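You operate a simulated robot arm through the tools that you are given. There is no shell and no other tool. Be economical: measure what you need, move in short steps, check, and stop when the job is done.

The job below is to be done with a simulated robot arm. You get a single attempt, and the scene is never put back.

JOB
File the slide on the slide light box in Box L-7, lid back on, and switch the light off.
Fine: slide flat in the box before the lid; leave the other box shut.

It is judged by the outcome, as a careful person would: the job done as asked, and still so three seconds after it is handed in. It fails if anything else is knocked over, pushed out of place, dropped, spilled or broken. Lids that push on must go on centred and level and be pressed home; caps that screw on are set level and turned clockwise until they are tight.

ROBOT AND FRAMES
A 7-joint arm with a two-finger parallel gripper, fixed in place. Base frame: the origin is at the foot of the arm, x ahead of it, y to its left, z up; the work surface is at about z = 4. Readings come in mm, degrees, newtons and seconds.
With the tool pointing down near the work surface it reaches from about 220 to 580 mm from the base axis. Its first joint turns from -66.0 to 66.0 degrees. Payload 2.5 kg.
Tool frame: the origin (TCP) lies between the finger pads and is the grasp point; the fingertips stand 23 mm ahead of it; z points along the fingers, y is the line along which they close. The gripper opens to 94 mm. The fingers are 38 mm wide and 10 mm thick; the gripper's body (54 by 96 mm) begins 39 mm behind the TCP.
Orientation is told as [roll, pitch, yaw] about the base's x, y, z axes, in that order, counted from this pose: with the fingers straight down and closing along the base's y, the tool's x points along the base's -x, its y along +y and its z along -z.

CONTROLS
- The arm moves only by the tool step_arm. Its argument "targets" is a list of rows, each a list of 3 entries, a list of its own where there are three numbers: the shift along the base's x, y, z in cm, then the turn, a rotation vector about the base's x, y, z in degrees, then the closure, from 0 (fully open) to 1 (shut). In form: [[[dx, dy, dz], [ax, ay, az], jaw], ...]. A call has 1 to 8 rows; each row shifts and turns the commanded pose from where the row before left it. Rows are played at 5 a second. More than 50 mm and 8.6 degrees between two rows, or a gripper value outside its range, and nothing of the call is played. A pose out of reach is approached as far as the arm can. The call stops where the force on the tool passes 40 N (or 10 N more than at its start, if that is more) or the arm is blocked; 0.2 s more then pass. Each finger travels about 108 mm/s and halts on what it meets, pressing with about 34 N; the grip force reading is that of the motor and also rises with nothing between the fingers. The clock runs only during rows and for 0.2 s after the last one: add rows that do not move to give the fingers time. It gives the time, the measured TCP pose, the force on the tool (base axes), the opening and the grip force at its end, in the units of the frame above (readings bear some noise).
- Cameras (640 x 400 px; columns grow to the right, rows downward): "scene" is fixed at [125.6, -405.4, 537.8]; the picture's right is [0.84, -0.54, 0.00], its down [-0.32, -0.50, -0.80] and it looks along [0.44, 0.68, -0.59] (base axes); focal length 325 px, centre (320, 200). "wrist" rides on the gripper at [-39, 0, -44] in the tool frame; the picture's right is [0.00, -1.00, 0.00], its down [0.97, 0.00, -0.24] and it looks along [0.24, 0.00, 0.97] (tool axes); focal length 218 px, centre (320, 200).
- get_image(camera): a new picture of that camera. No time passes.
- pixel_to_xyz(camera, pixels): for up to 12 pixels [column, row] of the newest picture of that camera ("zoom" is the newest enlarged one), the place [x, y, z] in the base frame of the surface seen there, good to about 2 mm, but the place of the scene camera against the robot may be out by one fixed shift of up to 12 mm in any direction. No time passes.
- inspect(camera, box): a new picture of the part [left, top, right, bottom] of that camera's present view, enlarged. No time passes.
- hand_in(): hands the job in; it is judged then, once.

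Keep the steps short. Do not move on a guess: measure, check each grasp and each placing, and mend mistakes. In all there are 80 turns and 38 pictures (those below and enlarged ones count). Leave the gripper open and the arm clear of the work at the hand-in unless told otherwise, and finish with a single line.

The tools are called as name(argument=value, ...) on one line, values as JSON. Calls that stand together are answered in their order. step_arm: Moves the arm, as the interface text tells. Its arguments: {"type":"object","properties":{"targets":{"type":"array"}},"required":["targets"]} The other tools are called the same way: get_image (camera) takes a picture; pixel_to_xyz (camera, pixels) gives the place of the surface under pixels of a picture; inspect (camera, box) takes an enlarged picture of a part of a camera's view; hand_in () hands the job in.

At the start:

```text
time: 0.0
eef_pos: [337.7, 35.9, 296.1]
tcp_rot: [0.0, 0.0, 0.0]
contact_force: [-0.4, -0.2, 0.8]
finger_gap: 93.9
grip_force: 0.0
```

scene: 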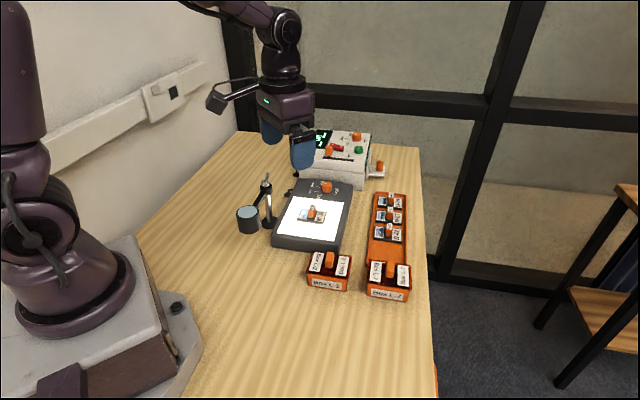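
wrist: 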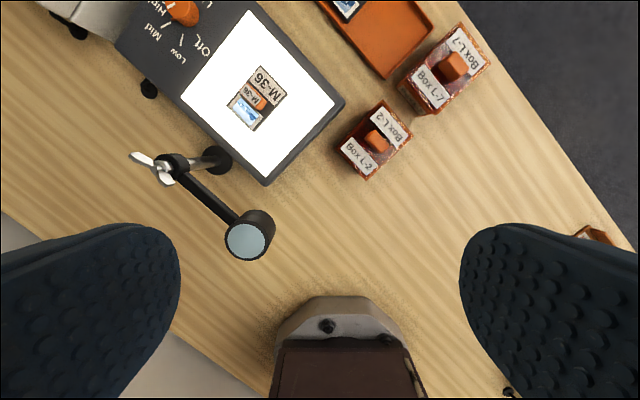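

I see a light box with slide M-36 (scene ~312,213), two lidded boxes (~330,272 and ~388,280), and a knob (~327,187). I'll enlarge these areas.

inspect(camera="scene", box=[230, 170, 420, 310])

inspect(camera="wrist", box=[120, 0, 500, 200])

```text
2.86 times, centred on (325, 240) of scene
```

zoom: 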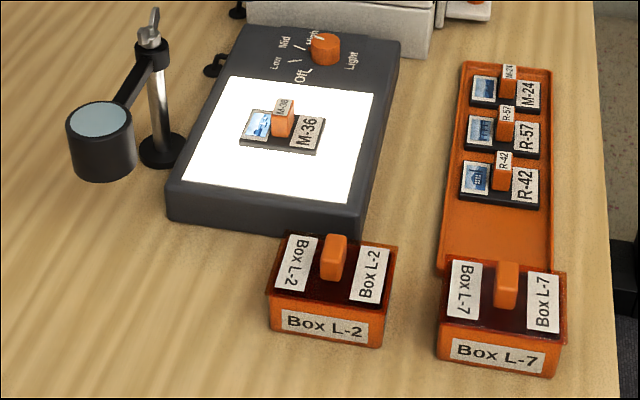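

```text
1.68 times, centred on (310, 100) of wrist
```

zoom: 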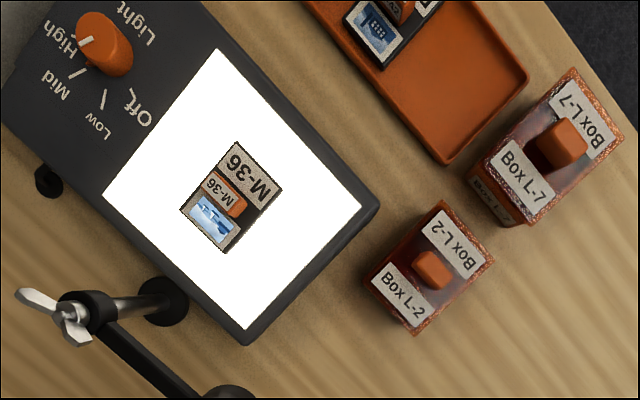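

The zoom (wrist) shows the lid knob of L-7 at (565,143), the slide handle (225,195) and the light knob (105,45). I measure these and box corners.

pixel_to_xyz(camera="zoom", pixels=[[560, 125], [580, 155], [556, 160], [573, 72], [634, 135], [548, 228], [470, 170], [500, 215], [432, 268], [443, 205], [490, 262], [415, 330]])

pixel_to_xyz(camera="zoom", pixels=[[216, 176], [240, 210], [228, 195], [236, 143], [282, 190], [228, 252], [181, 208], [85, 42], [92, 20], [125, 65], [105, 45], [130, 100]])

pixel_to_xyz(camera="scene", pixels=[[388, 265], [330, 259], [312, 209], [326, 183], [380, 166], [390, 190], [250, 214], [268, 178], [389, 197], [315, 120]])

```text
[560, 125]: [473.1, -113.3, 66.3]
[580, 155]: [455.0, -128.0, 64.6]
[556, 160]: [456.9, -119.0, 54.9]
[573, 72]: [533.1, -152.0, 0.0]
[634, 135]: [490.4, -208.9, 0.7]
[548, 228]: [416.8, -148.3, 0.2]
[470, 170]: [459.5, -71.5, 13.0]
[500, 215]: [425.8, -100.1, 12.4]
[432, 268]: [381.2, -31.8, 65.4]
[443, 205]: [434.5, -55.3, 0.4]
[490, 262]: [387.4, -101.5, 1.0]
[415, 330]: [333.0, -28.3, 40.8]
```

```text
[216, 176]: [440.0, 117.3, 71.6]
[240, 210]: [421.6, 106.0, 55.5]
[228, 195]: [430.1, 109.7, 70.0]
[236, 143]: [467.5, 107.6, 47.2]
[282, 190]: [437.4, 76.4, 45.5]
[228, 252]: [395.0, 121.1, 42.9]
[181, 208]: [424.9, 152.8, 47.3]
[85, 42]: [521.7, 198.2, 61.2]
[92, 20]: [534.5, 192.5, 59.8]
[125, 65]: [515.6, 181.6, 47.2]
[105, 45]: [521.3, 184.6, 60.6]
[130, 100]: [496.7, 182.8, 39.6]
```

```text
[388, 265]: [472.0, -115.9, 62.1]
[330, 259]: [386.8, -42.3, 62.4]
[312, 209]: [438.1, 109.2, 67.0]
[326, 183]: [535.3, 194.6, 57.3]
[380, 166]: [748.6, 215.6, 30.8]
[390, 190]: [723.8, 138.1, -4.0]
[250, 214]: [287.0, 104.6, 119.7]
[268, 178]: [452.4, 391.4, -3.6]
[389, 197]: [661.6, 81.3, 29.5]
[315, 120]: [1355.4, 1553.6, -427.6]
```

First the magnifier obstacle: measure it in the wrist picture (stand top 172,165; lens 250,240). Then move over Box L-7 at z≈200 for a closer look.

pixel_to_xyz(camera="wrist", pixels=[[172, 160], [140, 158], [160, 175], [218, 160], [205, 198], [250, 240], [262, 215], [150, 88], [235, 160], [344, 103], [265, 185]])

step_arm(targets=[[[2.5, -3.1, -2], [0, 0, 0], 0], [[2.5, -3.1, -2], [0, 0, 0], 0], [[2.5, -3.1, -2], [0, 0, 0], 0], [[2.5, -3.1, -2], [0, 0, 0], 0], [[2.5, -3.1, -2], [0, 0, 0], 0], [[0, 0, 0], [0, 0, 0], 0]])

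get_image(camera="wrist")

```text
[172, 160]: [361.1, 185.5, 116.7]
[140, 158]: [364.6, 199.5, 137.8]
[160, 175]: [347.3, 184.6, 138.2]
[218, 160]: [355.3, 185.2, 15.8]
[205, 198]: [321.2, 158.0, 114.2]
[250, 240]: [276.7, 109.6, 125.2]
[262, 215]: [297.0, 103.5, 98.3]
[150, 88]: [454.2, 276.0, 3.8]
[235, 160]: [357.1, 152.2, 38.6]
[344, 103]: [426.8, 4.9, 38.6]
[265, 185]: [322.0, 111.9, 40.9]
```

```text
time: 1.4
eef_pos: [463.6, -120.5, 198.0]
tcp_rot: [0.0, 0.1, 0.1]
contact_force: [-0.4, -0.3, 0.2]
finger_gap: 93.7
grip_force: 0.0
```

```text
33 pictures are left
```

wrist: 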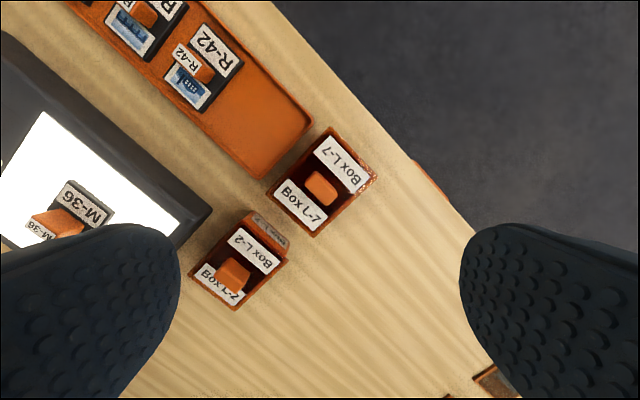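

Box L-7 is now at about (320,185). Enlarge it to read its corners.

inspect(camera="wrist", box=[240, 115, 400, 245])

```text
3.08 times, centred on (320, 180) of wrist
```

zoom: 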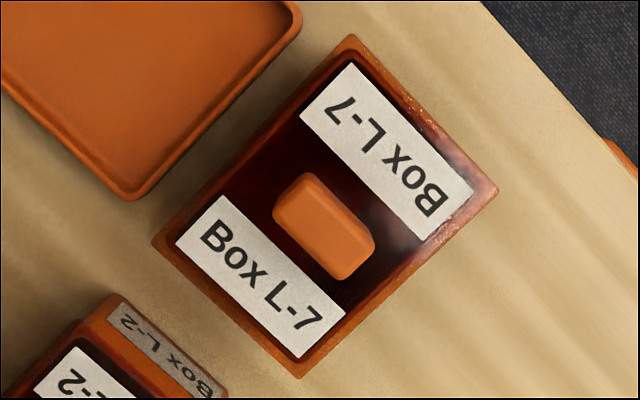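

Measure the lid corners, labels and handle in this zoom.

pixel_to_xyz(camera="zoom", pixels=[[354, 42], [492, 190], [300, 370], [160, 241], [307, 180], [278, 212], [368, 238], [338, 272], [325, 225], [300, 110], [424, 236], [260, 260]])

pixel_to_xyz(camera="zoom", pixels=[[349, 65], [470, 190], [178, 242], [298, 355], [222, 197], [343, 313], [385, 150], [240, 280], [420, 110], [230, 305], [380, 300], [255, 140]])

```text
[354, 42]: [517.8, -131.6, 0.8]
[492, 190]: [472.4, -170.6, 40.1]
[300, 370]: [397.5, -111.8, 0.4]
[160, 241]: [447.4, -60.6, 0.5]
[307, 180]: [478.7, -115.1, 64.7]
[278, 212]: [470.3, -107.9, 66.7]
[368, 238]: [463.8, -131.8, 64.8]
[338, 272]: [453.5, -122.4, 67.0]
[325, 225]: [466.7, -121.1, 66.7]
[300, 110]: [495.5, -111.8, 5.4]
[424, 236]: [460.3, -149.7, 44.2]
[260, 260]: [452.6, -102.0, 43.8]
```

```text
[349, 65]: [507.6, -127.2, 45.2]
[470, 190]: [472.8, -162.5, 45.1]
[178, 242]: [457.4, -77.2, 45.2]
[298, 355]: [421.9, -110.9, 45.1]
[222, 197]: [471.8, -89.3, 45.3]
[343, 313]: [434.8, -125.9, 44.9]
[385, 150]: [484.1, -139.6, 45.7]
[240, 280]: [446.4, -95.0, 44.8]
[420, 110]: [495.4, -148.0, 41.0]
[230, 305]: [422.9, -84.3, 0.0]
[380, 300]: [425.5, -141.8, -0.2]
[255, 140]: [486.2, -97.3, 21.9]
```

Labels' corners give centre (465,-119.5), box axes at exactly 45°. The lid handle is ~13 mm thick across the long axis, top z≈66, lid top z≈45. I turn the tool to yaw 45 and go down to z≈100.

step_arm(targets=[[[0.1, 0.05, -1], [0, 0, 7.5], 0.3], [[0.1, 0.05, -1], [0, 0, 7.5], 0.5], [[0, 0, -1], [0, 0, 7.5], 0.5], [[0, 0, -2], [0, 0, 7.5], 0.5], [[0, 0, -2], [0, 0, 7.5], 0.5], [[0, 0, -2], [0, 0, 7.5], 0.5], [[0, 0, 0], [0, 0, 0], 0.5]])

get_image(camera="wrist")

```text
time: 3.0
eef_pos: [466.5, -116.9, 105.5]
tcp_rot: [0.1, 0.1, 45.0]
contact_force: [0.7, 0.6, -0.3]
finger_gap: 47.0
grip_force: 0.0
```

```text
31 pictures are left
```

wrist: 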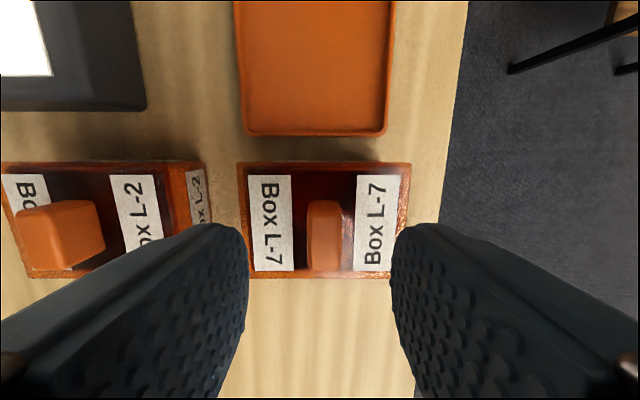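

The tool is aligned, and the handle shows at (324,235). Measure it and the lid label edges from here.

pixel_to_xyz(camera="wrist", pixels=[[312, 215], [338, 215], [311, 262], [338, 262], [324, 240], [250, 176], [400, 176], [254, 268], [390, 268], [275, 220], [242, 168], [406, 168]])

```text
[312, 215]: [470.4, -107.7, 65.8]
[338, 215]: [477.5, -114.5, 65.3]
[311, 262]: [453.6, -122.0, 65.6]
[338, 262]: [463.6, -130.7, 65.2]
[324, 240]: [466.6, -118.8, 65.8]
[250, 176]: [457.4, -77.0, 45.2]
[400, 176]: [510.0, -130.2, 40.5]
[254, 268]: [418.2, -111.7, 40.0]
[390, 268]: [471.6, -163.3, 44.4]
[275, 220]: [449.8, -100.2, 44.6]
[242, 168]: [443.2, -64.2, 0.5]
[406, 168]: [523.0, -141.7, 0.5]
```

Handle centre ≈ (466,-119), top z 65.5, lid top 44.5. Shift 2 mm in -y and descend to TCP z≈71 (tips z≈48).

step_arm(targets=[[[-0.05, -0.2, -1.2], [0, 0, 0], 0.5], [[0, 0, -1.2], [0, 0, 0], 0.5], [[0, 0, -1.05], [0, 0, 0], 0.5], [[0, 0, 0], [0, 0, 0], 0.5]])

```text
time: 4.0
eef_pos: [464.1, -120.2, 72.8]
tcp_rot: [0.0, 0.0, 45.0]
contact_force: [0.0, -1.0, 0.2]
finger_gap: 46.9
grip_force: 0.2
```

At z≈72, no contact. Close on the handle.

step_arm(targets=[[[0, 0, 0], [0, 0, 0], 0.8], [[0, 0, 0], [0, 0, 0], 1], [[0, 0, 0], [0, 0, 0], 1], [[0, 0, 0], [0, 0, 0], 1]])

```text
time: 5.0
eef_pos: [464.6, -119.8, 71.5]
tcp_rot: [0.0, 0.0, 45.1]
contact_force: [0.2, 0.4, -0.2]
finger_gap: 13.5
grip_force: 34.1
```

Gripped at 13.5 mm gap, 34 N. Lift straight up slowly.

step_arm(targets=[[[0, 0, 0.5], [0, 0, 0], 1], [[0, 0, 0.5], [0, 0, 0], 1], [[0, 0, 1], [0, 0, 0], 1], [[0, 0, 2], [0, 0, 0], 1], [[0, 0, 3], [0, 0, 0], 1], [[0, 0, 3], [0, 0, 0], 1], [[0, 0, 0], [0, 0, 0], 1]])

get_image(camera="scene")

get_image(camera="wrist")

```text
time: 6.6
eef_pos: [464.6, -120.7, 173.0]
tcp_rot: [0.0, 0.0, 45.1]
contact_force: [-0.2, -0.4, -0.3]
finger_gap: 13.5
grip_force: 34.2
```

```text
30 pictures are left
```

scene: 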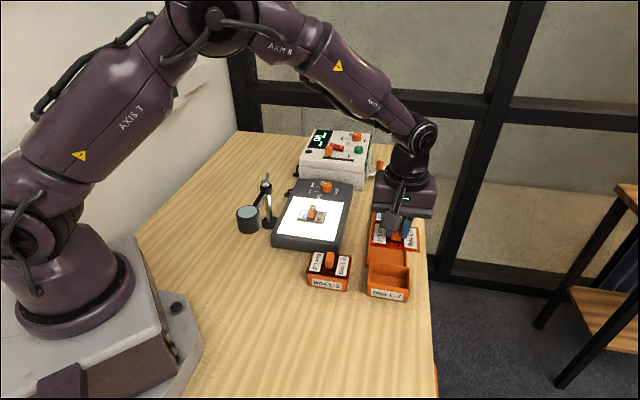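

```text
29 pictures are left
```

wrist: 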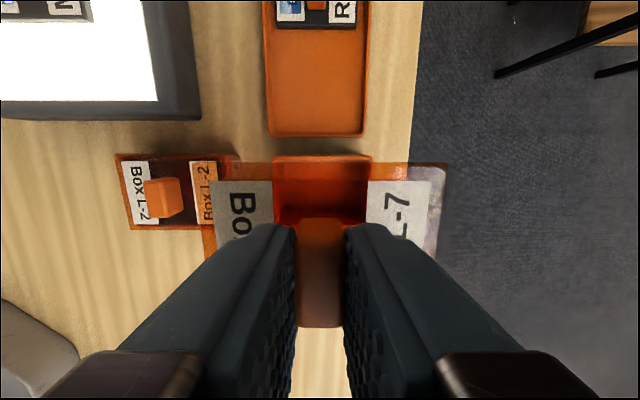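

The lid is up and the box stayed. I carry the lid to bare wood at about (335,-130) and go down to z≈60.

step_arm(targets=[[[-4.3, -0.3, 0], [0, 0, 0], 1], [[-4.3, -0.3, 0], [0, 0, 0], 1], [[-4.4, -0.4, 0], [0, 0, 0], 1], [[0, 0, -4], [0, 0, 0], 1], [[0, 0, -4], [0, 0, 0], 1], [[0, 0, -3], [0, 0, 0], 1], [[0, 0, 0], [0, 0, 0], 1]])

get_image(camera="scene")

```text
time: 8.2
eef_pos: [335.2, -131.1, 62.1]
tcp_rot: [0.0, 0.0, 45.0]
contact_force: [0.0, -0.4, 0.5]
finger_gap: 13.5
grip_force: 34.3
```

```text
28 pictures are left
```

scene: 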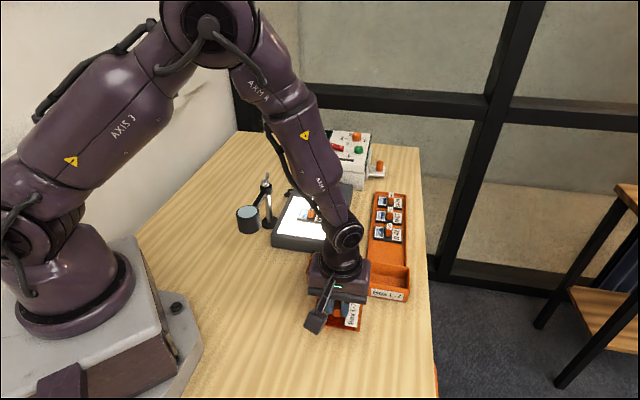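

Clear below. Lower in small steps and watch for contact.

step_arm(targets=[[[0, 0, -0.5], [0, 0, 0], 1], [[0, 0, -0.5], [0, 0, 0], 1], [[0, 0, -0.3], [0, 0, 0], 1], [[0, 0, -0.2], [0, 0, 0], 1], [[0, 0, -0.2], [0, 0, 0], 1]])

inspect(camera="scene", box=[280, 250, 440, 350])

```text
time: 9.4
eef_pos: [335.2, -129.2, 45.1]
tcp_rot: [0.0, 0.0, 45.0]
contact_force: [-0.1, -0.6, -0.1]
finger_gap: 13.6
grip_force: 33.8
```

```text
4.00 times, centred on (360, 300) of scene
```

zoom: 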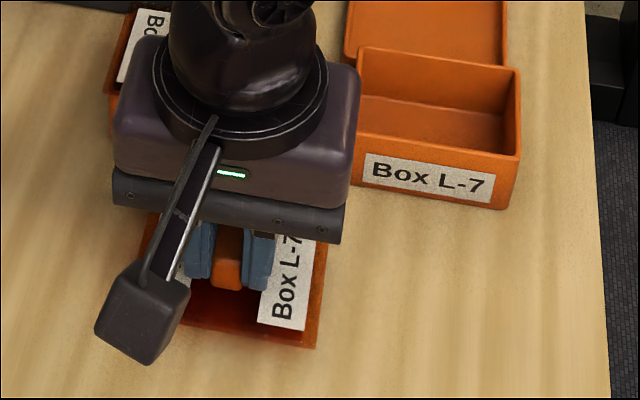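

No contact yet. Go on in 1.5 mm steps.

step_arm(targets=[[[0, 0, -0.15], [0, 0, 0], 1], [[0, 0, -0.15], [0, 0, 0], 1], [[0, 0, -0.15], [0, 0, 0], 1], [[0, 0, -0.15], [0, 0, 0], 1]])

```text
time: 10.4
eef_pos: [334.5, -129.5, 38.9]
tcp_rot: [0.0, -0.1, 45.0]
contact_force: [0.0, 0.8, -1.4]
finger_gap: 13.7
grip_force: 34.0
```

step_arm(targets=[[[0, 0, -0.1], [0, 0, 0], 1], [[0, 0, -0.1], [0, 0, 0], 1], [[0, 0, -0.1], [0, 0, 0], 1]])

```text
time: 11.2
eef_pos: [335.0, -131.0, 36.2]
tcp_rot: [-0.3, -0.2, 45.1]
contact_force: [-5.5, 5.1, 38.0]
finger_gap: 13.5
grip_force: 34.3
```

Contact at z≈36.5 (38 N). Ease 1 mm, then open to about 40 mm.

step_arm(targets=[[[0, 0, 0.1], [0, 0, 0], 1], [[0, 0, 0.0], [0, 0, 0], 0.8], [[0, 0, 0], [0, 0, 0], 0.6], [[0, 0, 0], [0, 0, 0], 0.55]])

step_arm(targets=[[[0, 0, 2], [0, 0, 0], 0.55], [[0, 0, 3], [0, 0, 0], 0.55], [[0, 0, 4], [0, 0, 0], 0.55], [[0, 0, 4], [0, 0, 0], 0.55], [[0, 0, 4], [0, 0, 0], 0.55], [[0, 0, 0], [0, 0, 0], 0.55]])

get_image(camera="wrist")

```text
time: 12.2
eef_pos: [332.9, -129.3, 37.6]
tcp_rot: [-0.1, 0.1, 44.9]
contact_force: [-0.8, -0.3, -0.8]
finger_gap: 42.1
grip_force: 0.1
```

```text
time: 13.6
eef_pos: [333.2, -126.8, 206.2]
tcp_rot: [0.0, 0.0, 45.1]
contact_force: [-0.2, 0.8, -0.6]
finger_gap: 42.3
grip_force: 0.1
```

```text
26 pictures are left
```

wrist: 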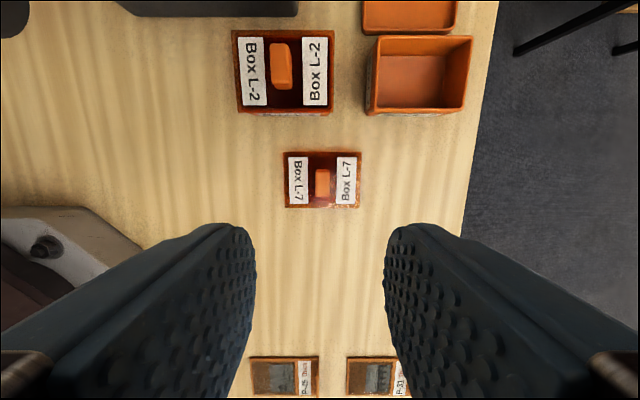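

The lid lies flat at (322,180); the open box at (420,75). Measure lid and box rim/floor.

pixel_to_xyz(camera="wrist", pixels=[[290, 158], [308, 204], [337, 157], [356, 202], [322, 182], [383, 60], [440, 60], [385, 98], [440, 98], [412, 80], [285, 370], [375, 375]])

inspect(camera="wrist", box=[350, 20, 490, 130])

```text
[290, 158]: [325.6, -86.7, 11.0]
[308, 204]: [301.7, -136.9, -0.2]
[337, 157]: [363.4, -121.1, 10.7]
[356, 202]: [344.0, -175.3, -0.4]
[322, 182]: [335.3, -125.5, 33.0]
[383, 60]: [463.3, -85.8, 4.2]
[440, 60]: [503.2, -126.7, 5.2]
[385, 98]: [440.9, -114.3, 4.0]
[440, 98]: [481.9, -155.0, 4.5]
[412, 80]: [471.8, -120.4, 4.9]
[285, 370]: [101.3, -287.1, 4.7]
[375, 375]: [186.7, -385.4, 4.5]
```

```text
3.64 times, centred on (420, 75) of wrist
```

zoom: 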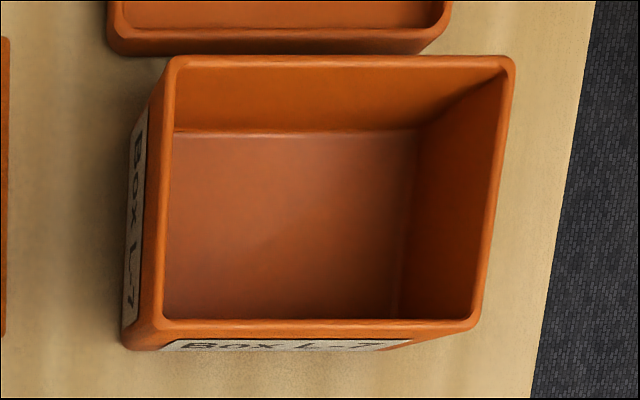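

Measure rim corners in this zoom.

pixel_to_xyz(camera="zoom", pixels=[[174, 62], [506, 63], [472, 322], [160, 325], [340, 62], [320, 324], [170, 190], [488, 190], [178, 140], [405, 140], [170, 310], [300, 230]])

```text
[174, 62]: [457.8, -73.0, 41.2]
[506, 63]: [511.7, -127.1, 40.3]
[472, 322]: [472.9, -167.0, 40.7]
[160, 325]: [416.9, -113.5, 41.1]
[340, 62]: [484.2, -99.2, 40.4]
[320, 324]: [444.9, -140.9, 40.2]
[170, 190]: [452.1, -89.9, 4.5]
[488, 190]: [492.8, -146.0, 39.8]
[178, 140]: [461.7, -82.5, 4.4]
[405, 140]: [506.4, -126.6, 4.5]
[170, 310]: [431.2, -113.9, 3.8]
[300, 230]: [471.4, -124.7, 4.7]
```

Box rim centre (464.8,-120.2), floor z≈4.5. Next fly over to the slide at about (431,112), z≈206 (well above the magnifier, 138).

step_arm(targets=[[[1.6, 4, 0], [0, 0, 0], 0.55], [[1.6, 4, 0], [0, 0, 0], 0.55], [[1.6, 4, 0], [0, 0, 0], 0.55], [[1.6, 4, 0], [0, 0, 0], 0.55], [[1.6, 4, -1], [0, 0, 0], 0.55], [[1.6, 4, -2], [0, 0, 0], 0.55], [[0, 0, -2], [0, 0, 0], 0.55], [[0, 0, 0], [0, 0, 0], 0.55]])

get_image(camera="wrist")

```text
time: 15.4
eef_pos: [430.8, 109.8, 155.2]
tcp_rot: [-0.1, 0.0, 45.0]
contact_force: [0.4, 0.5, -0.1]
finger_gap: 42.2
grip_force: 0.1
```

```text
24 pictures are left
```

wrist: 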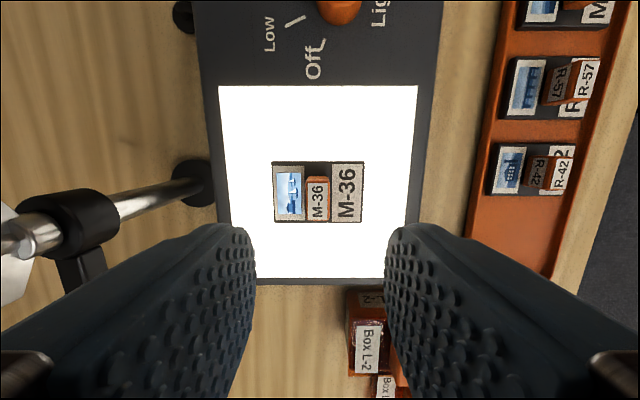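

Slide M-36 looks square to the tool. Enlarge and measure.

inspect(camera="wrist", box=[254, 150, 382, 230])

```text
5.00 times, centred on (318, 190) of wrist
```

zoom: 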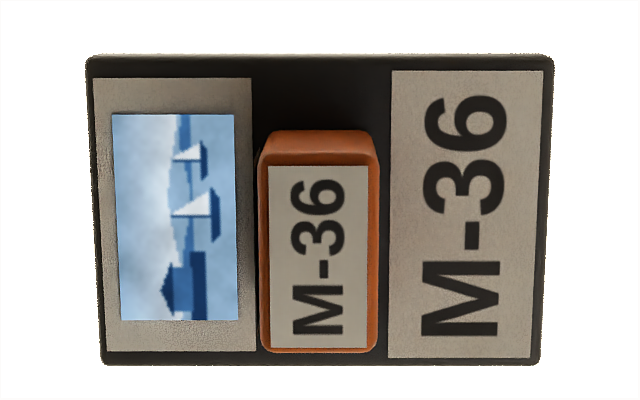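

pixel_to_xyz(camera="zoom", pixels=[[95, 64], [545, 64], [534, 355], [108, 355], [275, 172], [365, 172], [270, 340], [367, 342], [320, 255], [100, 200], [538, 200], [320, 90]])

```text
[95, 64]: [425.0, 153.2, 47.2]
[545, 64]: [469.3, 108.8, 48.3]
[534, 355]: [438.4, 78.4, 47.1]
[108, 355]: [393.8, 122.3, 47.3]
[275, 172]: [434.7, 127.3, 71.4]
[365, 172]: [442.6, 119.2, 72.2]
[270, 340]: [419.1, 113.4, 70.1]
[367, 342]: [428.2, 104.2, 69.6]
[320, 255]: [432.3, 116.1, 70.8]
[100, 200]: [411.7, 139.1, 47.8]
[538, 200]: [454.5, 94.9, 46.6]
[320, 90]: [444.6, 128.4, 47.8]
```

Slide centre (431.5,115.8), top z 47.5, handle top 71, 12-13 mm thick. Shift +6 mm in y and descend to TCP z≈74.

step_arm(targets=[[[0.1, 0.6, -1.5], [0, 0, 0], 0.55], [[0, 0, -2.5], [0, 0, 0], 0.55], [[0, 0, -2], [0, 0, 0], 0.55], [[0, 0, -1.3], [0, 0, 0], 0.55], [[0, 0, -0.9], [0, 0, 0], 0.55], [[0, 0, 0], [0, 0, 0], 0.55]])

get_image(camera="wrist")

```text
time: 16.8
eef_pos: [431.1, 117.1, 75.7]
tcp_rot: [0.0, 0.0, 45.0]
contact_force: [-0.3, 0.6, 0.2]
finger_gap: 42.3
grip_force: 0.0
```

```text
22 pictures are left
```

wrist: 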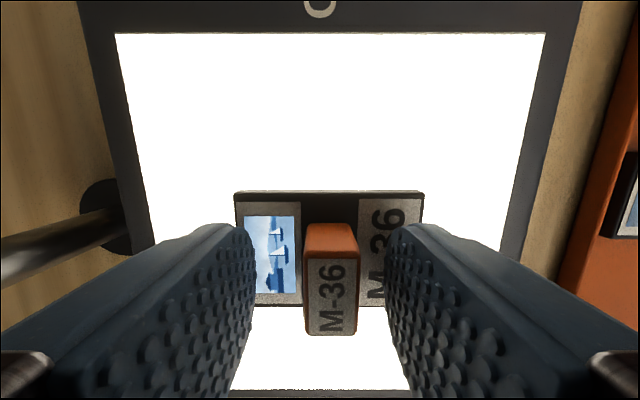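

The handle (331,290) sits ~2 mm right of the fingers' middle (320). Correct by (+1.4,-1.4) mm, lower 1 mm and close.

step_arm(targets=[[[0.14, -0.14, -0.1], [0, 0, 0], 0.55], [[0, 0, 0], [0, 0, 0], 0.7], [[0, 0, 0], [0, 0, 0], 0.8], [[0, 0, 0], [0, 0, 0], 1], [[0, 0, 0], [0, 0, 0], 1], [[0, 0, 0], [0, 0, 0], 1]])

```text
time: 18.2
eef_pos: [431.4, 114.9, 73.4]
tcp_rot: [0.0, -0.1, 45.0]
contact_force: [0.1, -0.9, 0.5]
finger_gap: 13.9
grip_force: 34.2
```

Gripped (13.9 mm, 34 N). Lift straight up.

step_arm(targets=[[[0, 0, 0.5], [0, 0, 0], 1], [[0, 0, 1], [0, 0, 0], 1], [[0, 0, 2], [0, 0, 0], 1], [[0, 0, 3], [0, 0, 0], 1], [[0, 0, 4], [0, 0, 0], 1], [[0, 0, 2], [0, 0, 0], 1], [[0, 0, 0], [0, 0, 0], 1]])

get_image(camera="wrist")

```text
time: 19.8
eef_pos: [432.2, 115.3, 198.6]
tcp_rot: [0.0, 0.0, 45.0]
contact_force: [0.5, -0.6, -0.8]
finger_gap: 14.1
grip_force: 34.1
```

```text
21 pictures are left
```

wrist: 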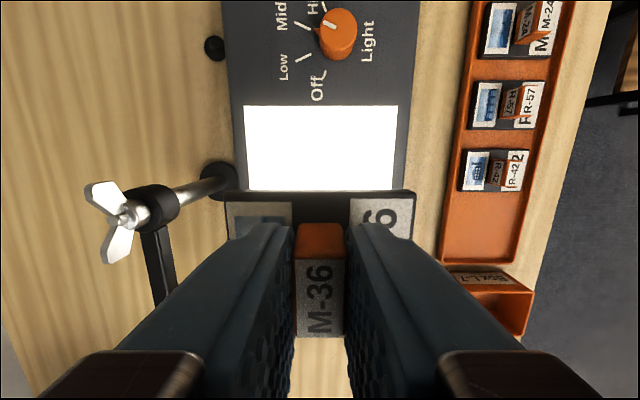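

The slide hangs level. Carry it over Box L-7 (target 464.8,-120.2), still high.

step_arm(targets=[[[0.54, -3.91, 0], [0, 0, 0], 1], [[0.54, -3.91, 0], [0, 0, 0], 1], [[0.54, -3.91, 0], [0, 0, 0], 1], [[0.54, -3.91, 0], [0, 0, 0], 1], [[0.53, -3.91, 0], [0, 0, 0], 1], [[0.53, -3.92, 0], [0, 0, 0], 1], [[0, 0, 0], [0, 0, 0], 1]])

step_arm(targets=[[[0, 0, -4], [0, 0, 0], 1], [[0, 0, -4], [0, 0, 0], 1], [[0, 0, -3], [0, 0, 0], 1], [[0, 0, -0.5], [0, 0, 0], 1], [[0, 0, 0], [0, 0, 0], 1]])

get_image(camera="wrist")

inspect(camera="scene", box=[320, 200, 460, 310])

```text
time: 21.4
eef_pos: [464.7, -119.9, 197.9]
tcp_rot: [-0.1, 0.1, 45.1]
contact_force: [-0.1, 0.0, 0.0]
finger_gap: 13.7
grip_force: 33.9
```

```text
time: 22.6
eef_pos: [465.2, -119.1, 84.2]
tcp_rot: [-0.1, 0.1, 45.0]
contact_force: [-0.3, 0.3, -0.9]
finger_gap: 14.1
grip_force: 34.4
```

```text
20 pictures are left
```

wrist: 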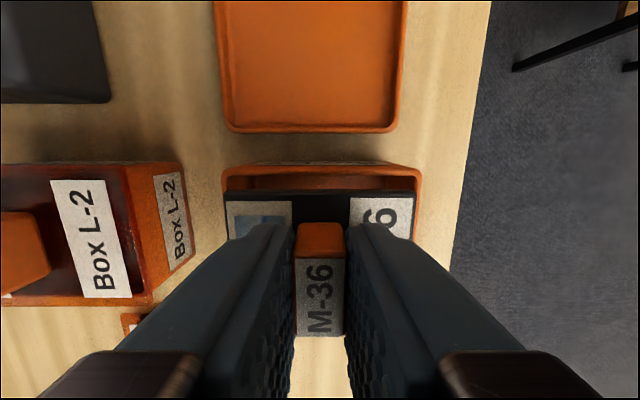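

```text
3.64 times, centred on (390, 255) of scene
```

zoom: 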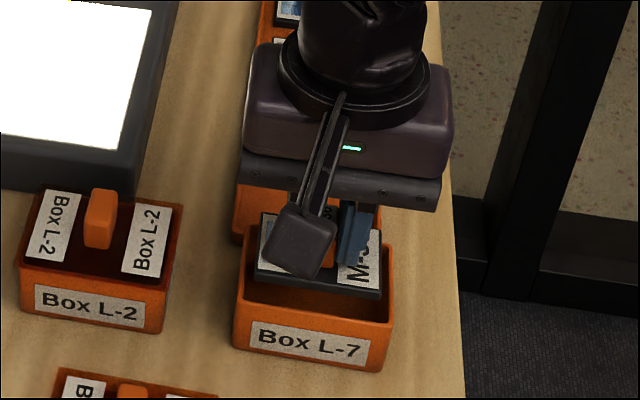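

The slide is centred over the open box (slide cols 225-413 in rim 222-420). Lower: 40 mm first, then feel for the floor.

step_arm(targets=[[[0, 0, -1], [0, 0, 0], 1], [[0, 0, -1], [0, 0, 0], 1], [[0, 0, -1], [0, 0, 0], 1], [[0, 0, -1], [0, 0, 0], 1], [[0, 0, -0.2], [0, 0, 0], 1], [[0, 0, 0], [0, 0, 0], 1]])

step_arm(targets=[[[0, 0, -0.1], [0, 0, 0], 1], [[0, 0, -0.1], [0, 0, 0], 1], [[0, 0, -0.1], [0, 0, 0], 1]])

```text
time: 24.0
eef_pos: [465.6, -120.5, 41.3]
tcp_rot: [0.1, 0.1, 45.0]
contact_force: [1.2, -0.4, 0.0]
finger_gap: 14.1
grip_force: 33.8
```

```text
time: 24.8
eef_pos: [464.4, -120.4, 36.9]
tcp_rot: [0.0, 0.1, 45.1]
contact_force: [-0.1, 0.5, -0.7]
finger_gap: 14.0
grip_force: 34.0
```

No floor contact yet; 1 mm at a time.

step_arm(targets=[[[0, 0, -0.1], [0, 0, 0], 1], [[0, 0, -0.1], [0, 0, 0], 1]])

```text
time: 25.4
eef_pos: [466.7, -121.2, 38.0]
tcp_rot: [-0.1, -0.1, 45.1]
contact_force: [-3.1, 1.8, 13.7]
finger_gap: 13.7
grip_force: 33.8
```

Floor contact (14 N). Open a little only (≈28 mm, inside the box walls) and rise.

step_arm(targets=[[[0, 0, 0.05], [0, 0, 0], 0.8], [[0, 0, 0], [0, 0, 0], 0.7], [[0, 0, 0], [0, 0, 0], 0.7]])

step_arm(targets=[[[0, 0, 1], [0, 0, 0], 0.7], [[0, 0, 2], [0, 0, 0], 0.7], [[0, 0, 3], [0, 0, 0], 0.7], [[0, 0, 4], [0, 0, 0], 0.7], [[0, 0, 4], [0, 0, 0], 0.7], [[0, 0, 3], [0, 0, 0], 0.55], [[0, 0, 0], [0, 0, 0], 0.55]])

get_image(camera="wrist")

```text
time: 26.2
eef_pos: [464.6, -119.9, 37.1]
tcp_rot: [0.0, 0.0, 45.0]
contact_force: [-0.4, -0.1, -0.9]
finger_gap: 28.6
grip_force: 0.2
```

```text
time: 27.8
eef_pos: [463.4, -121.9, 208.9]
tcp_rot: [0.0, 0.0, 45.0]
contact_force: [-0.8, -0.3, -0.2]
finger_gap: 42.2
grip_force: 0.0
```

```text
18 pictures are left
```

wrist: 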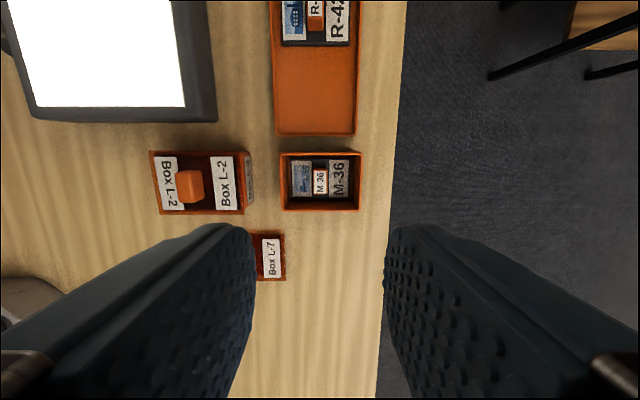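

The slide M-36 lies in the box. Check it is flat, and re-measure the rim.

inspect(camera="wrist", box=[264, 135, 376, 225])

pixel_to_xyz(camera="zoom", pixels=[[101, 103], [536, 105], [534, 412], [112, 412]])

```text
4.44 times, centred on (320, 180) of wrist
```

zoom: 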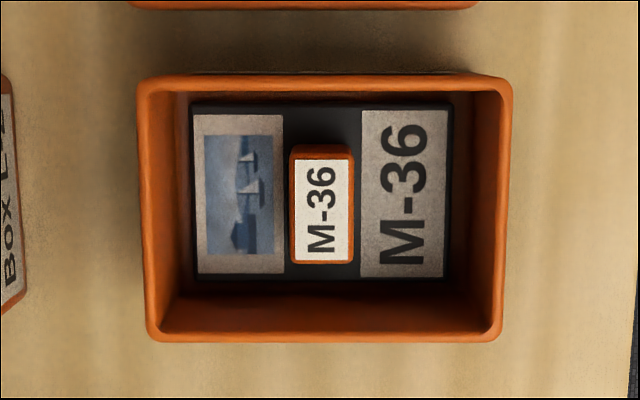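

```text
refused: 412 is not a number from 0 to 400
```

pixel_to_xyz(camera="zoom", pixels=[[146, 84], [504, 86], [492, 334], [154, 334], [146, 200], [498, 200], [320, 84], [320, 334], [215, 125], [435, 125], [215, 262], [435, 265]])

```text
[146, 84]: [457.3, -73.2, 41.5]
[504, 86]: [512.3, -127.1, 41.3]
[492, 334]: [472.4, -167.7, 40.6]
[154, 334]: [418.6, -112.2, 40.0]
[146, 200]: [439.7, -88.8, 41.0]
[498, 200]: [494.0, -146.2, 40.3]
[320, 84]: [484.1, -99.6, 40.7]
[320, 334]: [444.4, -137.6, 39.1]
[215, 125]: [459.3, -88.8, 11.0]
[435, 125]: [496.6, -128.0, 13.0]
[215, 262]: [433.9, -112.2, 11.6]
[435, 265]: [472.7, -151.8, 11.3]
```

All four slide points read z≈11-13: flat. Rim centre (465.2,-119.8), unmoved. Now return to the lid's commanded release spot (-130.6,-9.9 mm), down to z≈107, and look.

step_arm(targets=[[[-4.36, -0.33, 0], [0, 0, 0], 0.55], [[-4.35, -0.33, 0], [0, 0, 0], 0.55], [[-4.35, -0.33, 0], [0, 0, 0], 0.55], [[0, 0, -4], [0, 0, 0], 0.55], [[0, 0, -4], [0, 0, 0], 0.55], [[0, 0, -2], [0, 0, 0], 0.55], [[0, 0, 0], [0, 0, 0], 0.55]])

get_image(camera="wrist")

```text
time: 29.4
eef_pos: [333.6, -130.9, 108.2]
tcp_rot: [-0.1, 0.1, 45.0]
contact_force: [0.5, 0.8, 0.0]
finger_gap: 42.3
grip_force: 0.0
```

```text
16 pictures are left
```

wrist: 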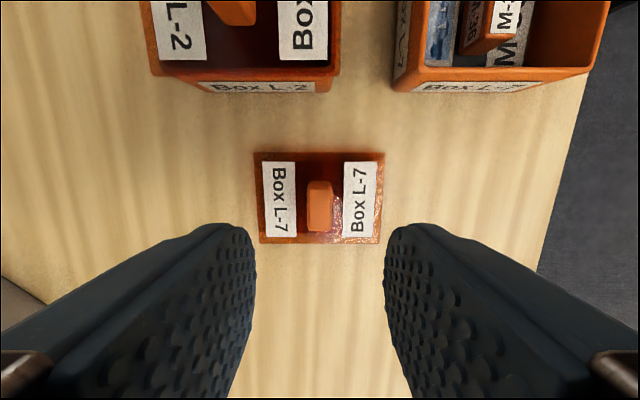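

The lid is centred at col 320 between the fingers. Measure its label corners and handle to get its centre.

pixel_to_xyz(camera="wrist", pixels=[[265, 164], [375, 164], [269, 235], [371, 236], [309, 190], [330, 190], [310, 226], [330, 226], [293, 200], [346, 200]])

```text
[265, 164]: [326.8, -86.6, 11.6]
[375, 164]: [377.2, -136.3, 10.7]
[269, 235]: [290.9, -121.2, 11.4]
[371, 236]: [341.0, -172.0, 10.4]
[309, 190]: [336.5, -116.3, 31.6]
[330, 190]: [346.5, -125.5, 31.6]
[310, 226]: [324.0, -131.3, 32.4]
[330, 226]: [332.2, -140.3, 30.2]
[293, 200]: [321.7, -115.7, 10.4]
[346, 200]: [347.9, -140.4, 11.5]
```

Lid centre (334,-129): matches. Descend 70 mm, then grip.

step_arm(targets=[[[0, 0, -3], [0, 0, 0], 0.55], [[0, 0, -2.5], [0, 0, 0], 0.55], [[0, 0, -1.5], [0, 0, 0], 0.55], [[0, 0, 0], [0, 0, 0], 0.55], [[0, 0, 0], [0, 0, 0], 0.75], [[0, 0, 0], [0, 0, 0], 1], [[0, 0, 0], [0, 0, 0], 1], [[0, 0, 0], [0, 0, 0], 1]])

```text
time: 31.2
eef_pos: [336.1, -130.9, 38.5]
tcp_rot: [0.0, 0.0, 45.0]
contact_force: [-0.4, 0.1, 0.4]
finger_gap: 13.5
grip_force: 33.9
```

Gripped at 13.5 mm. Lift 100 mm, then move +130,+10 mm over the box.

step_arm(targets=[[[0, 0, 1], [0, 0, 0], 1], [[0, 0, 3], [0, 0, 0], 1], [[0, 0, 4], [0, 0, 0], 1], [[0, 0, 2], [0, 0, 0], 1], [[4.3, 0.3, 0], [0, 0, 0], 1], [[4.3, 0.3, 0], [0, 0, 0], 1], [[4.4, 0.4, 0], [0, 0, 0], 1], [[0, 0, 0], [0, 0, 0], 1]])

step_arm(targets=[[[0, 0, -2], [0, 0, 0], 1], [[0, 0, -2], [0, 0, 0], 1], [[0, 0, -1], [0, 0, 0], 1], [[0, 0, 0], [0, 0, 0], 1]])

get_image(camera="wrist")

inspect(camera="scene", box=[320, 200, 460, 310])

```text
time: 33.0
eef_pos: [466.1, -120.1, 138.3]
tcp_rot: [0.0, 0.0, 45.0]
contact_force: [0.3, 0.0, -0.4]
finger_gap: 13.4
grip_force: 33.7
```

```text
time: 34.0
eef_pos: [464.8, -118.9, 87.0]
tcp_rot: [0.0, -0.1, 45.1]
contact_force: [0.7, -1.0, 0.2]
finger_gap: 13.8
grip_force: 33.5
```

```text
15 pictures are left
```

wrist: 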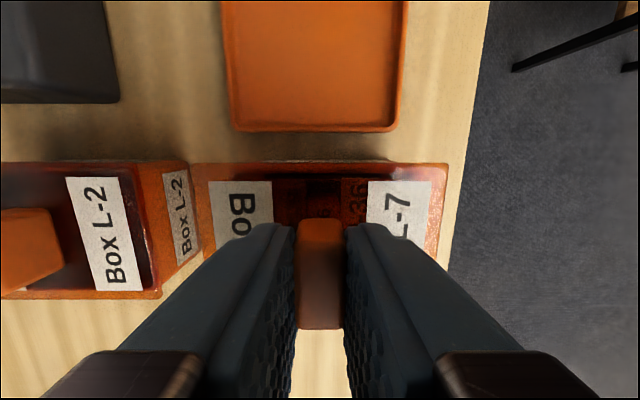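

```text
3.64 times, centred on (390, 255) of scene
```

zoom: 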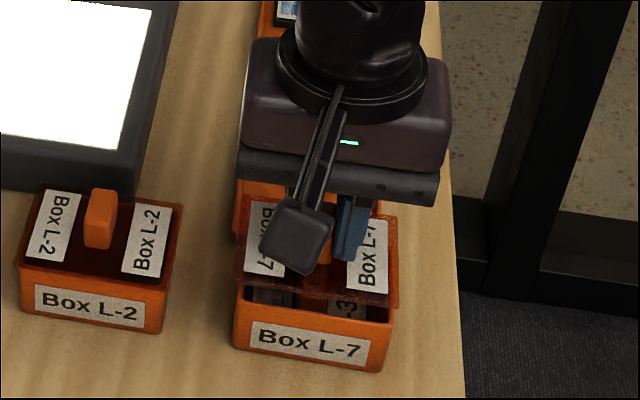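

Lid hovers level and centred. Lower 12 mm, then feel; seated height was ≈71.6.

step_arm(targets=[[[0, 0, -0.5], [0, 0, 0], 1], [[0, 0, -0.3], [0, 0, 0], 1], [[0, 0, -0.2], [0, 0, 0], 1], [[0, 0, -0.2], [0, 0, 0], 1], [[0, 0, 0], [0, 0, 0], 1]])

step_arm(targets=[[[0, 0, -0.1], [0, 0, 0], 1], [[0, 0, -0.1], [0, 0, 0], 1], [[0, 0, -0.1], [0, 0, 0], 1]])

```text
time: 35.2
eef_pos: [464.7, -119.8, 75.3]
tcp_rot: [0.0, 0.0, 45.0]
contact_force: [-0.9, -0.5, -0.2]
finger_gap: 13.3
grip_force: 34.1
```

```text
time: 36.0
eef_pos: [465.2, -119.5, 72.4]
tcp_rot: [0.0, 0.0, 45.0]
contact_force: [0.3, -0.1, 0.4]
finger_gap: 13.7
grip_force: 33.9
```

No resistance yet; keep pressing down by 1 mm steps.

step_arm(targets=[[[0, 0, -0.1], [0, 0, 0], 1], [[0, 0, -0.05], [0, 0, 0], 1]])

```text
time: 36.6
eef_pos: [464.5, -120.0, 72.8]
tcp_rot: [0.1, -0.1, 45.0]
contact_force: [-2.5, 0.7, 5.7]
finger_gap: 13.6
grip_force: 33.8
```

step_arm(targets=[[[0, 0, -0.1], [0, 0, 0], 1], [[0, 0, -0.05], [0, 0, 0], 1]])

```text
time: 37.2
eef_pos: [465.8, -119.1, 70.7]
tcp_rot: [0.0, -0.1, 45.0]
contact_force: [-8.1, 5.6, 29.8]
finger_gap: 13.6
grip_force: 34.4
```

30 N; press a little more to be sure it is home (stop is 40 N).

step_arm(targets=[[[0, 0, -0.05], [0, 0, 0], 1], [[0, 0, -0.05], [0, 0, 0], 1], [[0, 0, 0], [0, 0, 0], 1]])

```text
time: 38.0
eef_pos: [465.8, -119.4, 71.3]
tcp_rot: [-0.3, -0.2, 44.9]
contact_force: [-5.8, 5.0, 38.4]
finger_gap: 13.6
grip_force: 34.2
```

Pressed to 38 N, firm. Ease up 1.5 mm, release, and rise to check.

step_arm(targets=[[[0, 0, 0.15], [0, 0, 0], 1], [[0, 0, 0], [0, 0, 0], 0.8], [[0, 0, 0], [0, 0, 0], 0.55], [[0, 0, 0.5], [0, 0, 0], 0.55]])

step_arm(targets=[[[0, 0, 3], [0, 0, 0], 0.55], [[0, 0, 4], [0, 0, 0], 0.55], [[0, 0, 4], [0, 0, 0], 0.55], [[0, 0, 2], [0, 0, 0], 0.55], [[0, 0, 0], [0, 0, 0], 0.55]])

inspect(camera="wrist", box=[250, 130, 390, 240])

inspect(camera="scene", box=[340, 240, 430, 310])

```text
time: 39.0
eef_pos: [463.5, -119.7, 75.1]
tcp_rot: [0.0, 0.0, 45.0]
contact_force: [-0.6, -0.4, -0.4]
finger_gap: 42.1
grip_force: 0.0
```

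```text
time: 40.2
eef_pos: [465.5, -119.7, 205.5]
tcp_rot: [0.0, 0.0, 45.0]
contact_force: [-0.1, -0.2, 0.4]
finger_gap: 42.5
grip_force: 0.1
```

```text
3.64 times, centred on (320, 185) of wrist
```

zoom: 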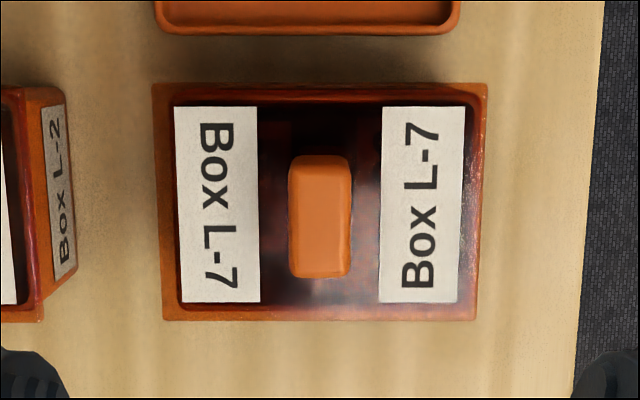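

```text
5.71 times, centred on (385, 275) of scene
```

zoom: 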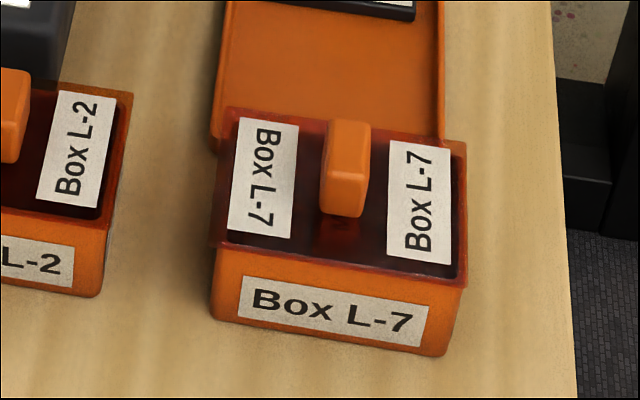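

Lid looks seated like L-2's. Check its level by heights of the label corners in this zoom.

pixel_to_xyz(camera="zoom", pixels=[[248, 125], [295, 132], [235, 230], [285, 235], [395, 148], [445, 155], [392, 250], [445, 258], [350, 135], [62, 95], [45, 198], [95, 205]])

```text
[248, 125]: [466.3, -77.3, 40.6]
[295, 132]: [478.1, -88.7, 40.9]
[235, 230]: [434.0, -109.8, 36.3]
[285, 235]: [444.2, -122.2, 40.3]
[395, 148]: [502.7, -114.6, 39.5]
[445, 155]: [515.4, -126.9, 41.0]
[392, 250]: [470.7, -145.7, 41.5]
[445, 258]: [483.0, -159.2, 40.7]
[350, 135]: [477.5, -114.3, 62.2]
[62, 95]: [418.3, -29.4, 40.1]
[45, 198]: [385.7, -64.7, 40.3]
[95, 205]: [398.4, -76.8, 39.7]
```

All at ≈40.8 (L-2's lid reads 40), handle top 62.2 as at the start: lid is home and level. Now to the light knob near (522,186): fly to (480,150,205) and look.

step_arm(targets=[[[0.25, 4.5, 0], [0, 0, 0], 0.55], [[0.25, 4.5, 0], [0, 0, 0], 0.55], [[0.25, 4.5, 0], [0, 0, 0], 0.55], [[0.25, 4.5, 0], [0, 0, 0], 0.55], [[0.25, 4.5, 0], [0, 0, 0], 0.55], [[0.25, 4.5, 0], [0, 0, 0], 0.55], [[0, 0, 0], [0, 0, 0], 0.55]])

get_image(camera="wrist")

```text
time: 41.8
eef_pos: [479.2, 153.4, 205.1]
tcp_rot: [-0.1, 0.1, 45.0]
contact_force: [0.0, 0.8, 0.2]
finger_gap: 42.1
grip_force: 0.1
```

```text
11 pictures are left
```

wrist: 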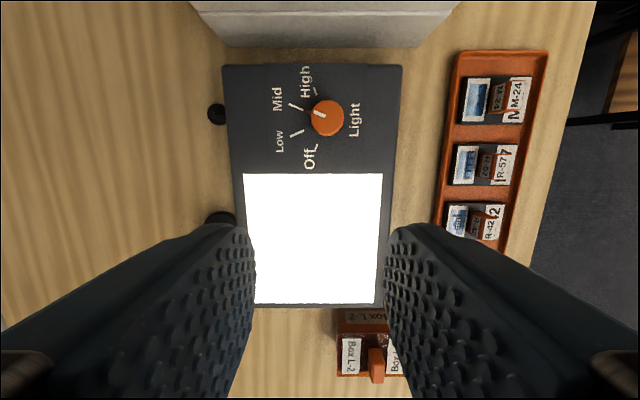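

inspect(camera="wrist", box=[250, 50, 378, 180])

```text
3.08 times, centred on (314, 115) of wrist
```

zoom: 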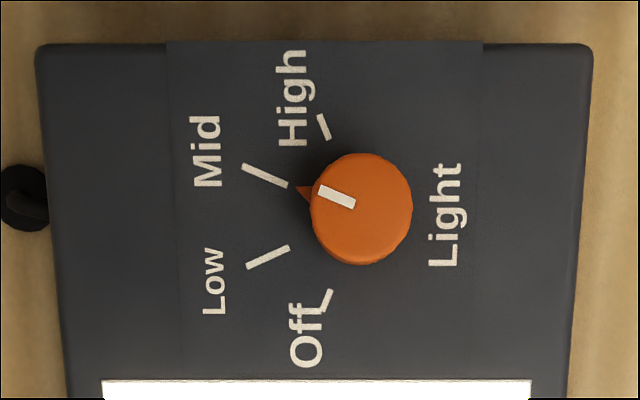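

The knob is round with a pointer now at "Mid". Measure knob top, its edges, the ticks and panel.

pixel_to_xyz(camera="zoom", pixels=[[362, 160], [362, 250], [320, 205], [405, 205], [322, 188], [352, 204], [245, 167], [285, 185], [248, 265], [287, 248], [330, 292], [325, 310]])

pixel_to_xyz(camera="zoom", pixels=[[318, 116], [328, 137], [299, 190], [362, 205], [400, 120], [400, 300], [375, 170], [390, 235], [335, 235], [338, 175], [315, 20], [315, 45]])

```text
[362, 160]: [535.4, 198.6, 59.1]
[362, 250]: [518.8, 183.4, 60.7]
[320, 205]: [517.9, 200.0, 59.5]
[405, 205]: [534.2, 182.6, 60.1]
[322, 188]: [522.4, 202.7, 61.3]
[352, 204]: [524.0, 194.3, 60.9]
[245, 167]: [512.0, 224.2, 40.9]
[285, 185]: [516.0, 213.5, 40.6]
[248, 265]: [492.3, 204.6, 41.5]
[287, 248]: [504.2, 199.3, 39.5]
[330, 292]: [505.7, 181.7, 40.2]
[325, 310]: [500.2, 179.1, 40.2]
```

```text
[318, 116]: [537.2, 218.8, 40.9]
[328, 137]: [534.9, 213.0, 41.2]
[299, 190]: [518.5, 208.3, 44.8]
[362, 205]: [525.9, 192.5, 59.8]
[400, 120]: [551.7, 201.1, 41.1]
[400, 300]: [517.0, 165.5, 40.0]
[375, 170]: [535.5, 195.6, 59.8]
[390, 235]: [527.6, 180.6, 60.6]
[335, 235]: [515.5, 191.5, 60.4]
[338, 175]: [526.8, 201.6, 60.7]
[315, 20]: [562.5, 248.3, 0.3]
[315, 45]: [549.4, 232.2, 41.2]
```

Knob centre ≈ (526.5,191.2), top z 60, panel z 40.5. Tick bearings: Mid 115° (now), Low 160°, Off 205°: so +90° counter-clockwise. Before choosing a wrist angle, I look at the scene to check the clearance to the device behind and the boom on the gripper.

get_image(camera="scene")

```text
9 pictures are left
```

scene: 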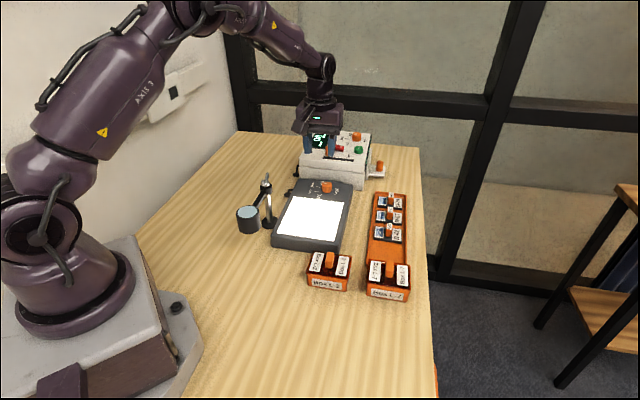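

pixel_to_xyz(camera="scene", pixels=[[300, 168], [355, 180], [310, 165], [345, 172], [357, 135], [329, 151], [318, 140], [318, 130], [318, 120], [312, 140], [325, 140], [330, 118]])

inspect(camera="scene", box=[250, 80, 410, 200])

```text
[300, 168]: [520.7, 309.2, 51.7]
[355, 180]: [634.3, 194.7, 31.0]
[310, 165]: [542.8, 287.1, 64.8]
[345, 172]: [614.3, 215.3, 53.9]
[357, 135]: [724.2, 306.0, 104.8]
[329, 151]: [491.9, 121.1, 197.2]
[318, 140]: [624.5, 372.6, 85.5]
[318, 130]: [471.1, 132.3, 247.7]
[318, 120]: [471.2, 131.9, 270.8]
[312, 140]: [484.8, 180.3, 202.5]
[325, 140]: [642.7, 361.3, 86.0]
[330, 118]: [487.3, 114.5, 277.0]
```

```text
3.33 times, centred on (330, 140) of scene
```

zoom: 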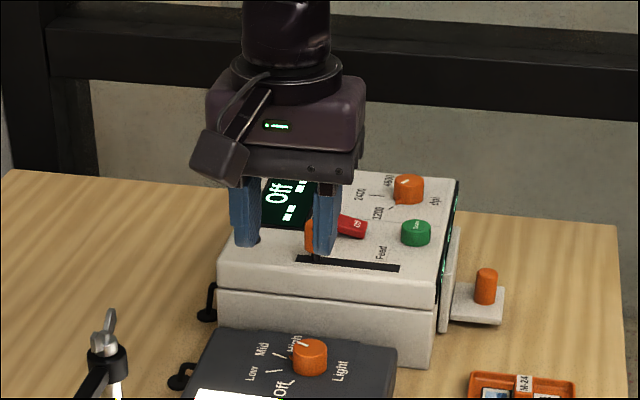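

pixel_to_xyz(camera="zoom", pixels=[[210, 155], [240, 165], [225, 180], [250, 130], [330, 165], [265, 160], [350, 170], [245, 245], [320, 250], [310, 235], [400, 185], [250, 262]])

```text
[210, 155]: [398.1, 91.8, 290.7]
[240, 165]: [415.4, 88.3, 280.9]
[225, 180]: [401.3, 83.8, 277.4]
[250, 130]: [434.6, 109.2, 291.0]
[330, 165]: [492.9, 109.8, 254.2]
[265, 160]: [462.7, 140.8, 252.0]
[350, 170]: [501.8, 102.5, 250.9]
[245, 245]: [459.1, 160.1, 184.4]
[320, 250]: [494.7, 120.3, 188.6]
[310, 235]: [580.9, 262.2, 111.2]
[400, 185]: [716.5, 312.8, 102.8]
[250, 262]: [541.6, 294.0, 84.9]
```

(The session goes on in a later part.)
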